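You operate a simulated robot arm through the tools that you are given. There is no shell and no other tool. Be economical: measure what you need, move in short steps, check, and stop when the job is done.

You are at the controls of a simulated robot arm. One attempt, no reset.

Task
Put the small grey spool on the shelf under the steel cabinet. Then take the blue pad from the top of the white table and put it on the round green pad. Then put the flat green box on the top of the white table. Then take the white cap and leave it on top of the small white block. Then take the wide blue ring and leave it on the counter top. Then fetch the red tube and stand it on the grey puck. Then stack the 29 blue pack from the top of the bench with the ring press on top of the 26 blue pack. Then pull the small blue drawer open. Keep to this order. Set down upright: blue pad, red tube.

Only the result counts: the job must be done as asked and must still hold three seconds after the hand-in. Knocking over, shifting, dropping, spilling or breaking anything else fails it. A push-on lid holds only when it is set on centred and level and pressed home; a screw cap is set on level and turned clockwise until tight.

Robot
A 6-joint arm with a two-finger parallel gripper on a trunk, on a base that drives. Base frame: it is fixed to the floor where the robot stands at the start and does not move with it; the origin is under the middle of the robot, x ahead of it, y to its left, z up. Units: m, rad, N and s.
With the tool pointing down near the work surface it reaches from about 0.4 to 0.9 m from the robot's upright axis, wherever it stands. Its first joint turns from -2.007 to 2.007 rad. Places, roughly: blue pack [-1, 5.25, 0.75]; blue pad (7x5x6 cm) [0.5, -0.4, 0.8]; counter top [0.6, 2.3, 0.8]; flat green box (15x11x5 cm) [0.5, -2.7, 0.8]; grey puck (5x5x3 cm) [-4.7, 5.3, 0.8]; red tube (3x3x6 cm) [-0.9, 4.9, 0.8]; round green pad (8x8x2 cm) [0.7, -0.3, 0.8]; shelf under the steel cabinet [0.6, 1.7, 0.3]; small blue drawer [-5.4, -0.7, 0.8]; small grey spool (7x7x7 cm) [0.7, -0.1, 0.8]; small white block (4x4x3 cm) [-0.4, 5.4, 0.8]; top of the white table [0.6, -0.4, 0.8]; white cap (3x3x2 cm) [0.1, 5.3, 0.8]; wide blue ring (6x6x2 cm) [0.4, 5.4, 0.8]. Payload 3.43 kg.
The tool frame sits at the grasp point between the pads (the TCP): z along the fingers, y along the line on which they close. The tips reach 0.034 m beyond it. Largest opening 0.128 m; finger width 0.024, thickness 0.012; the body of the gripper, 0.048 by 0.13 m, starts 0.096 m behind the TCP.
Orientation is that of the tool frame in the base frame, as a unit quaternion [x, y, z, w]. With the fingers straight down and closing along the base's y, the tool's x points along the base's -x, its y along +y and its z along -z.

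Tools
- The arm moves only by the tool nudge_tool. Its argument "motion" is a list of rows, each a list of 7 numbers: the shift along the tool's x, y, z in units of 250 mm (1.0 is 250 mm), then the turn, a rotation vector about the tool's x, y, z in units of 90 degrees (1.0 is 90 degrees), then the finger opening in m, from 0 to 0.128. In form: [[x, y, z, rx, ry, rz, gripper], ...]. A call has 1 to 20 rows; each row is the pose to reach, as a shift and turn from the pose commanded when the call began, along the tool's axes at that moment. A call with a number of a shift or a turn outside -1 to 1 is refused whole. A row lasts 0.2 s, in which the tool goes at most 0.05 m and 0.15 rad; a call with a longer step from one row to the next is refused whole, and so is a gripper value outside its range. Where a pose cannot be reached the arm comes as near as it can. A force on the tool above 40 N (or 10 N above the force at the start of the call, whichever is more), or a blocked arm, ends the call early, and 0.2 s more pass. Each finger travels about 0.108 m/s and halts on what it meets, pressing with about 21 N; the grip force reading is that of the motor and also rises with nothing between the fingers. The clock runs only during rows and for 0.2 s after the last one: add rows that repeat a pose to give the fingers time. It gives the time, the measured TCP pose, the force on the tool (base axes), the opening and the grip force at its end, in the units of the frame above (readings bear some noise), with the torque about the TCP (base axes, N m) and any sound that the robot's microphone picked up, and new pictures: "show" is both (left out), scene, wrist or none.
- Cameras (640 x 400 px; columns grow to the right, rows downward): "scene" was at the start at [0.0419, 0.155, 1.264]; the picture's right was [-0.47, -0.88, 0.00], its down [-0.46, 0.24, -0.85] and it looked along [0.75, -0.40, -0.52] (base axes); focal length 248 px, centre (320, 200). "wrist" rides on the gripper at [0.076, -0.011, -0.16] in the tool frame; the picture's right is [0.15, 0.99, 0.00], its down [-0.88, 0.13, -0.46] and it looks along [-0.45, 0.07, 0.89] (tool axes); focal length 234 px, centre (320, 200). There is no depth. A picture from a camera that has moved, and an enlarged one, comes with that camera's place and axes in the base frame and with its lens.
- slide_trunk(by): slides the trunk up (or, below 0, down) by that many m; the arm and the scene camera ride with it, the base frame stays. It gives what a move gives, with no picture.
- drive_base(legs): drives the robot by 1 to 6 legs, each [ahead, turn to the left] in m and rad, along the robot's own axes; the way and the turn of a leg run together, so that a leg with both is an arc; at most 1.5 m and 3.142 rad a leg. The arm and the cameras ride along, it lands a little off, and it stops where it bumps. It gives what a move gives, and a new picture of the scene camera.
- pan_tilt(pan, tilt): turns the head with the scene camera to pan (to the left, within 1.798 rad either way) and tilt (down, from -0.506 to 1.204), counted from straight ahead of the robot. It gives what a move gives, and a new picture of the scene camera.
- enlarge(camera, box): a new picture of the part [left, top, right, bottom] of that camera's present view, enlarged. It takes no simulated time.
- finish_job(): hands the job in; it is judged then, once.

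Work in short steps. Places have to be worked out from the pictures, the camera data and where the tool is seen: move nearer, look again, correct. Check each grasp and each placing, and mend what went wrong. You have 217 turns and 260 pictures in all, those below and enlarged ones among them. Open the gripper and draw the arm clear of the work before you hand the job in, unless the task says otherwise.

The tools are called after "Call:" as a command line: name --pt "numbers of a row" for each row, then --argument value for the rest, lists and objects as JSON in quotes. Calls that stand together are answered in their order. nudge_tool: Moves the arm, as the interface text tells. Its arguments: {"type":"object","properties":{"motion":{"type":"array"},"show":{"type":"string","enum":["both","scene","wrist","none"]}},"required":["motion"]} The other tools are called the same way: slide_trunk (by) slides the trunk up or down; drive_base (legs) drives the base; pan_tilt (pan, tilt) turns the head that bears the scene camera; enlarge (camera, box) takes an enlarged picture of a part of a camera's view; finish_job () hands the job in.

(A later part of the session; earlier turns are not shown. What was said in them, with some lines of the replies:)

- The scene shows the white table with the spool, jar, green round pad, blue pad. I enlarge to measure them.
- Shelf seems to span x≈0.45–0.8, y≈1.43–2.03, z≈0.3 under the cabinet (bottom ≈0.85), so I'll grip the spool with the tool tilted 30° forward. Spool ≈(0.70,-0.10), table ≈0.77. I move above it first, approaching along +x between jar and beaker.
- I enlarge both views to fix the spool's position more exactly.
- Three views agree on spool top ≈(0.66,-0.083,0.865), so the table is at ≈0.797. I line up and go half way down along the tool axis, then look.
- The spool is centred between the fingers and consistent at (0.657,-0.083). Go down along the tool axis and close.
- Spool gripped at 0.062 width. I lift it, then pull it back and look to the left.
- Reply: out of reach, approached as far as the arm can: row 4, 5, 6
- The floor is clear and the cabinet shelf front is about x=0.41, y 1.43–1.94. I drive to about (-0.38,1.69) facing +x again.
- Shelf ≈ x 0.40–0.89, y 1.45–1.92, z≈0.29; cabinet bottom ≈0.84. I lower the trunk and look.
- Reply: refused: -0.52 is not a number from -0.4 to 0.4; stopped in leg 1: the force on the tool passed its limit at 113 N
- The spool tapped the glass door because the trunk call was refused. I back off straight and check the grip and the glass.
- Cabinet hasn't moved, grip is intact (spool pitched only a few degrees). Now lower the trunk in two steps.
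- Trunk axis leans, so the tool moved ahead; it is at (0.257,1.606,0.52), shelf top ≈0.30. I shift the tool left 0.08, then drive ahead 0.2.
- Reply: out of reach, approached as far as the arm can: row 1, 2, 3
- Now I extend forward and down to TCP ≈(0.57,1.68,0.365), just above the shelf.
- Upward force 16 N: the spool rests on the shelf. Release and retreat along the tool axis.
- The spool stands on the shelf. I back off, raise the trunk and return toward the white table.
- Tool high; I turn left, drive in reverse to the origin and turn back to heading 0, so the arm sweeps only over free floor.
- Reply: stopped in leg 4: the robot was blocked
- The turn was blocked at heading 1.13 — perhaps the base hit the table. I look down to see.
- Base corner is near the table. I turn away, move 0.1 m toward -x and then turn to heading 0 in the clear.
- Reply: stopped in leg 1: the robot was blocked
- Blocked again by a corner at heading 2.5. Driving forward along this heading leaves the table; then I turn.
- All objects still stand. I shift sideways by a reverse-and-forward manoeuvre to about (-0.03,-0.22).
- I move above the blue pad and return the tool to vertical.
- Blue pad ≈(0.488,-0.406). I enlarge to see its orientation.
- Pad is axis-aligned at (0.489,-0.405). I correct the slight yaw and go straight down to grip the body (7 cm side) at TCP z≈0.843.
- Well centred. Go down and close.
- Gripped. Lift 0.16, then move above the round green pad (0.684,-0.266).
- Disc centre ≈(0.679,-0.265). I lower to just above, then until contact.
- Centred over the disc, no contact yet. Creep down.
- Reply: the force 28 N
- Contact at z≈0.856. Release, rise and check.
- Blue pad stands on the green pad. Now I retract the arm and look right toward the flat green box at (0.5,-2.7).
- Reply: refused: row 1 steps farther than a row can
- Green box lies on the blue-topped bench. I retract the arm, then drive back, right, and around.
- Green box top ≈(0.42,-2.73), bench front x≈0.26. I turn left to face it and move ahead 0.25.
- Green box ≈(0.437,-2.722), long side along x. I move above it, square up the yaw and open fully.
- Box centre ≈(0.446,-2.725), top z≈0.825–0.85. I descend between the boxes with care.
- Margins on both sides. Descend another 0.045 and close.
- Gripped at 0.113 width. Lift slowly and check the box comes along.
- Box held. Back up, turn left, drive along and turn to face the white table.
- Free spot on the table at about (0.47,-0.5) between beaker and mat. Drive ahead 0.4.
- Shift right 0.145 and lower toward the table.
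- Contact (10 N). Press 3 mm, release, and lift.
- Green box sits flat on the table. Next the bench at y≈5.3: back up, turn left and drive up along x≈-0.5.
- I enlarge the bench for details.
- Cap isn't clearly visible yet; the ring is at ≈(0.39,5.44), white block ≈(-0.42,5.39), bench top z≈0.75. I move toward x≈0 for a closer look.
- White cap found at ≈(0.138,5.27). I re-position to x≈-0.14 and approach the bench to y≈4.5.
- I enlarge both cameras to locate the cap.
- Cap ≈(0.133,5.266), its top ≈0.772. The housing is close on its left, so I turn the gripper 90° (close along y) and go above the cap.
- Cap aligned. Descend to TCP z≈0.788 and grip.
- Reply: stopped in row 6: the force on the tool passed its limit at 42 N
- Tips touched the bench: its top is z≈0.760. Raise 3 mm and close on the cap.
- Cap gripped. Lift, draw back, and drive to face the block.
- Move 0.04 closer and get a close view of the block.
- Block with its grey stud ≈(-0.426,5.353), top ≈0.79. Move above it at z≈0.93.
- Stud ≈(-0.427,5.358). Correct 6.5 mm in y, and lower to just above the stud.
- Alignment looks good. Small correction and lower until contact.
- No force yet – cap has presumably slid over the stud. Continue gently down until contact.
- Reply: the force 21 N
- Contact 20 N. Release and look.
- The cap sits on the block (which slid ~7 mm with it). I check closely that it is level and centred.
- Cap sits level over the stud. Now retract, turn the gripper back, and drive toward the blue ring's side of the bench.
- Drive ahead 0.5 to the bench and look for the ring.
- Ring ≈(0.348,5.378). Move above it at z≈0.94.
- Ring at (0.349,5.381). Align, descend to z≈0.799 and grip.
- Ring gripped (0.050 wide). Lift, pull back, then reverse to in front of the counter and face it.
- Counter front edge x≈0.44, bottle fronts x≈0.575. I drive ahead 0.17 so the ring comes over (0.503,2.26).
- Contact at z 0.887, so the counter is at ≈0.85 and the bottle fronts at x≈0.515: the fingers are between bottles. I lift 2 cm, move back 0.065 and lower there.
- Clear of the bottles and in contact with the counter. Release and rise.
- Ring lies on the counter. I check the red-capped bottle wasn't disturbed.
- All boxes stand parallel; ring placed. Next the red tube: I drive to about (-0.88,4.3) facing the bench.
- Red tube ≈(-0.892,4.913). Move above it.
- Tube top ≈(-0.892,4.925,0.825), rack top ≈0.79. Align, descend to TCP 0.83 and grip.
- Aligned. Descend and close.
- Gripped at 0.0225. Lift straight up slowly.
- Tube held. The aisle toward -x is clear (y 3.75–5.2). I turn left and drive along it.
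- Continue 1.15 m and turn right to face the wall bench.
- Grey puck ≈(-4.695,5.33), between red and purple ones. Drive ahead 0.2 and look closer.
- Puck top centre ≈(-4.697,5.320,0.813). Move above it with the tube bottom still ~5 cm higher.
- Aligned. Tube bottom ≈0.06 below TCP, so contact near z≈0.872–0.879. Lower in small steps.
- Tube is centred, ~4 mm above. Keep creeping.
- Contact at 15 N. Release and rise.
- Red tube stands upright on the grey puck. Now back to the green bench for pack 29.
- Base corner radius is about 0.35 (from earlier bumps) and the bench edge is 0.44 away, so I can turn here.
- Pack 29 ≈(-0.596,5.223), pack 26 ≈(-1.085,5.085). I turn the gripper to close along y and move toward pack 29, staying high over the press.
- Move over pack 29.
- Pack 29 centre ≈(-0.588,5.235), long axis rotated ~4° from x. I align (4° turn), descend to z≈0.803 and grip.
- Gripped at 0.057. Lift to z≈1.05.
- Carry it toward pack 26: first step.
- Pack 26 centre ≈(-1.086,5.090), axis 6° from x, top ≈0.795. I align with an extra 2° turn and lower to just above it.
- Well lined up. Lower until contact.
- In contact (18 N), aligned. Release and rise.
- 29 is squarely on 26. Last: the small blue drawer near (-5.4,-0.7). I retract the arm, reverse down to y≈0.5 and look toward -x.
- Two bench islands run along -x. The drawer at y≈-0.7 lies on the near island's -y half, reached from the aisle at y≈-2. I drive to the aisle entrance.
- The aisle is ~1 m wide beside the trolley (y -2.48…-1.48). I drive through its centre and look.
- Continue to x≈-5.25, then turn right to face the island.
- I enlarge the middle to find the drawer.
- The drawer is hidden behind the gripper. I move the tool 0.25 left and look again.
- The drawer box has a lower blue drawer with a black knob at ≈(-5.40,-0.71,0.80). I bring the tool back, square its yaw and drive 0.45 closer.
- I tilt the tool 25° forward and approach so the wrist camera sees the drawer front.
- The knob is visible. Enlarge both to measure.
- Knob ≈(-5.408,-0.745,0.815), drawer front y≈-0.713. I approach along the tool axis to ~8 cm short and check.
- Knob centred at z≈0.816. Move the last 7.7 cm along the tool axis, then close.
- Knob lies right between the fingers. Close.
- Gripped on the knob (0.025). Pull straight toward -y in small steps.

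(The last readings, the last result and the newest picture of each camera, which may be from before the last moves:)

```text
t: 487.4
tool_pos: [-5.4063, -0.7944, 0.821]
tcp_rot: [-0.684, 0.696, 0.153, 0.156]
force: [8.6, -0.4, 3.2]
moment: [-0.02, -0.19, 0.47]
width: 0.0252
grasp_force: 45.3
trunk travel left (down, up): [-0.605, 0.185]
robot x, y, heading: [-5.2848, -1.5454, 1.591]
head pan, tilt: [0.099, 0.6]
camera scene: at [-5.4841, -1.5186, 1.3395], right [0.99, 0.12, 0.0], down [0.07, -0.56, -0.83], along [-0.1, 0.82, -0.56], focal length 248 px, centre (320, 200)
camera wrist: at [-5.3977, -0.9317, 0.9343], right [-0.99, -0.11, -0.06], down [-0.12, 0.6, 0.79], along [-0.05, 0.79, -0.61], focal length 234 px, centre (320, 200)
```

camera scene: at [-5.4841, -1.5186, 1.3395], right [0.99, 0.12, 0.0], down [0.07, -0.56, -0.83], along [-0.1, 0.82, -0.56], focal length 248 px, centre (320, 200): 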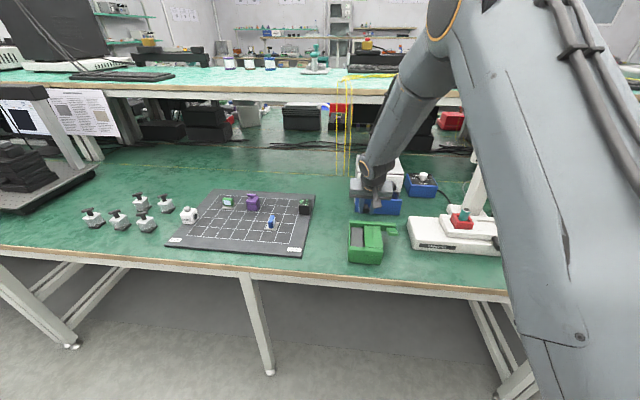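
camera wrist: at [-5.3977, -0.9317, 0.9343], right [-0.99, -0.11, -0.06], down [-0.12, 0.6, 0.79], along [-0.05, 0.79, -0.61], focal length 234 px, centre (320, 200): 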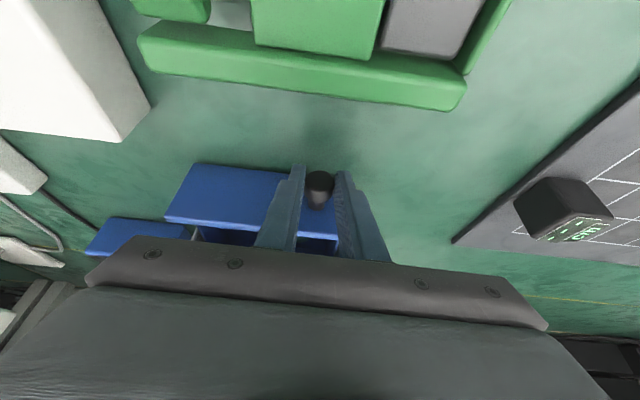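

The drawer slides out (5 cm so far). The green holder is ~6 cm in front, so I pull another 4 cm.

Call:
nudge_tool --pt "0.036 -0.006 -0.017 0 0 0 0.005" --pt "0.072 -0.007 -0.034 0 0 0 0.005" --pt "0.109 -0.007 -0.051 0 0 0 0.005" --pt "0.138 -0.008 -0.064 0 0 0 0.005" --pt "0.138 -0.008 -0.064 0 0 0 0.005"

```text
t: 488.6
tool_pos: [-5.4051, -0.8354, 0.8203]
tcp_rot: [-0.684, 0.696, 0.153, 0.155]
force: [13.6, -0.3, 5.1]
moment: [0.1, -0.33, 0.27]
width: 0.0252
grasp_force: 45.2
trunk travel left (down, up): [-0.605, 0.185]
robot x, y, heading: [-5.2818, -1.5433, 1.589]
head pan, tilt: [0.099, 0.6]
camera scene: at [-5.4837, -1.5188, 1.3395], right [0.99, 0.12, 0.0], down [0.07, -0.56, -0.83], along [-0.1, 0.82, -0.56], focal length 248 px, centre (320, 200)
camera wrist: at [-5.3974, -0.9712, 0.9344], right [-0.99, -0.11, -0.06], down [-0.12, 0.6, 0.79], along [-0.05, 0.79, -0.61], focal length 234 px, centre (320, 200)
```

scene: 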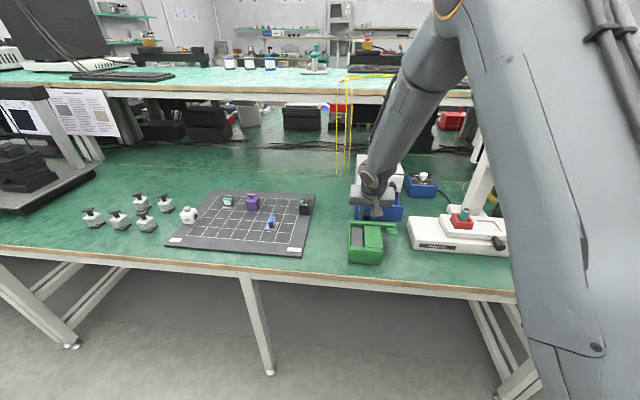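
wrist: 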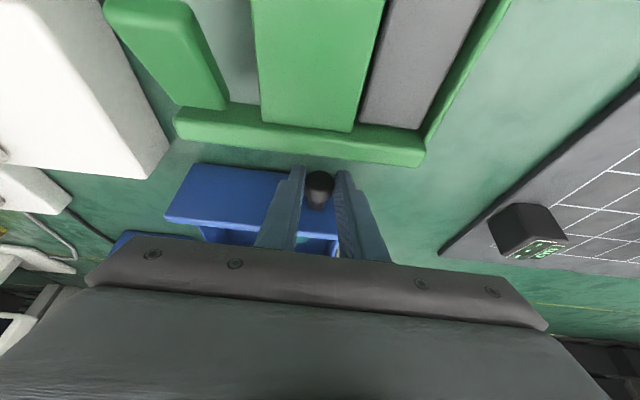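

Drawer is out ~9 cm. Release and move straight up.

Call:
nudge_tool --pt "0 -0.004 0 0 0 0 0.03" --pt "0 -0.004 0 0 0 0 0.05" --pt "0 -0.004 0 0 0 0 0.05" --pt "-0.05 -0.004 -0.11 0 0 0 0.05" --pt "-0.13 -0.004 -0.28 0 0 0 0.05" --pt "-0.21 -0.004 -0.45 0 0 0 0.05" --pt "-0.29 -0.004 -0.62 0 0 0 0.05" --pt "-0.35 -0.004 -0.76 0 0 0 0.05"

```text
t: 490.4
tool_pos: [-5.4057, -0.837, 1.0281]
tcp_rot: [-0.684, 0.696, 0.153, 0.155]
force: [-0.7, 0.2, -0.2]
moment: [0.01, -0.03, -0.01]
width: 0.0499
grasp_force: 0.2
trunk travel left (down, up): [-0.605, 0.185]
robot x, y, heading: [-5.2833, -1.5437, 1.594]
head pan, tilt: [0.099, 0.6]
camera scene: at [-5.4844, -1.5183, 1.3394], right [0.99, 0.12, 0.0], down [0.07, -0.56, -0.82], along [-0.1, 0.82, -0.57], focal length 248 px, centre (320, 200)
camera wrist: at [-5.3968, -0.9726, 1.1409], right [-0.99, -0.12, -0.06], down [-0.12, 0.6, 0.79], along [-0.05, 0.79, -0.61], focal length 234 px, centre (320, 200)
```

scene: 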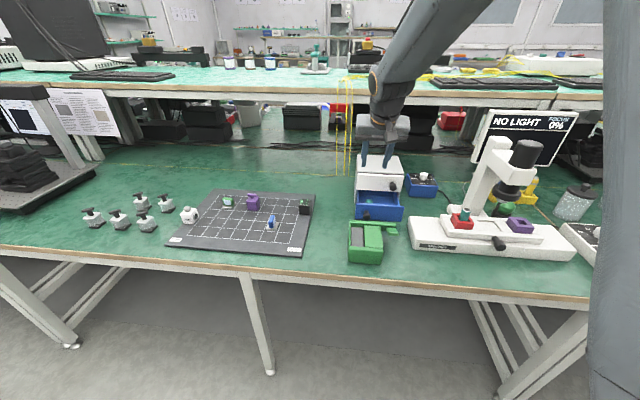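
wrist: 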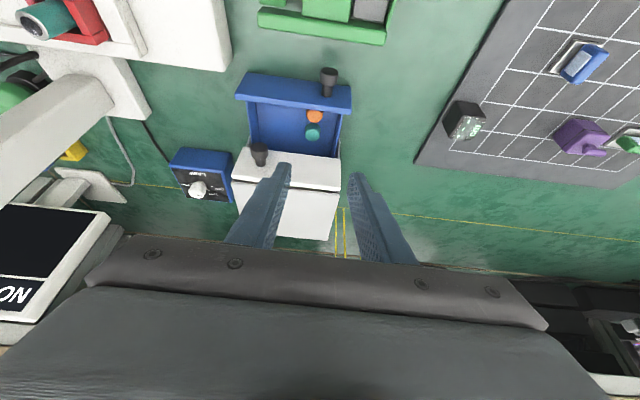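

The blue drawer is open with its contents visible and the box unmoved. I back the robot off to be clear of the work.

Call:
drive_base --legs '[[-0.35, 0]]'

Call:
enlarge --camera "scene" --box '[310, 130, 470, 230]'

```text
t: 492.7
tool_pos: [-5.3999, -1.1847, 1.0274]
tcp_rot: [-0.685, 0.696, 0.153, 0.155]
force: [0.1, -0.4, 0.5]
moment: [0.0, 0.01, 0.03]
width: 0.0499
grasp_force: 0.1
trunk travel left (down, up): [-0.605, 0.185]
robot x, y, heading: [-5.2783, -1.8917, 1.591]
head pan, tilt: [0.099, 0.6]
camera scene: at [-5.4775, -1.867, 1.3394], right [0.99, 0.12, 0.0], down [0.07, -0.56, -0.83], along [-0.1, 0.82, -0.56], focal length 248 px, centre (320, 200)
```

scene: 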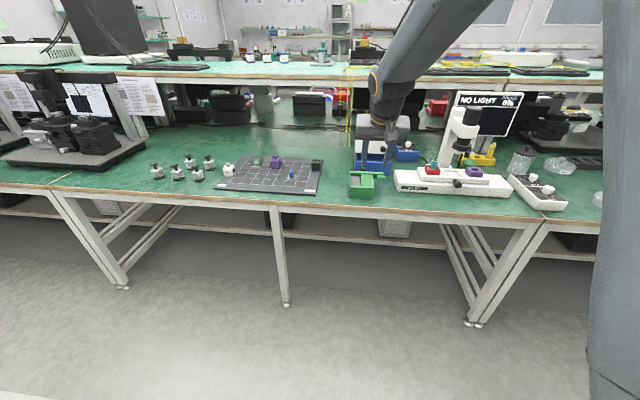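

```text
4.00 times, centred on (390, 180) of scene
camera zoom: at [-5.4775, -1.867, 1.3394], right [0.99, 0.12, 0.0], down [0.07, -0.56, -0.83], along [-0.1, 0.82, -0.56], focal length 994 px, centre (40, 280)
```

zoom: 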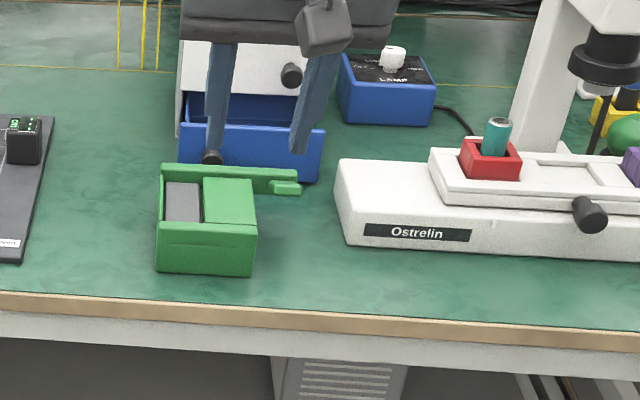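

The drawer stays open, nothing else was disturbed here, the gripper is open and the arm is clear. I hand the job in.

Call:
finish_job

```text
The job is handed in.
```

All eight steps were done in the order you asked, and the job is handed in.

Contacts and small shifts along the way:
- **Cabinet:** early on I drove the held spool into the cabinet's glass door, and the force on the tool reached 113 N. The cabinet had not moved and I saw no damage.
- **White table:** the base was blocked twice while turning beside it. Everything on the table was still standing afterwards.
- **Small white block:** it slid about 7 mm while I set the cap on it. The cap sits level but about 3.5 mm off centre.
- **Counter top:** I first lowered the ring between two of the clear boxes there, then moved it forward. The red-knobbed box may have shifted by up to about 1 cm. I couldn't tell for certain from the pictures.
- **Blue drawer:** it is open about 9 cm. I stopped there because the green holder stands close in front of it.
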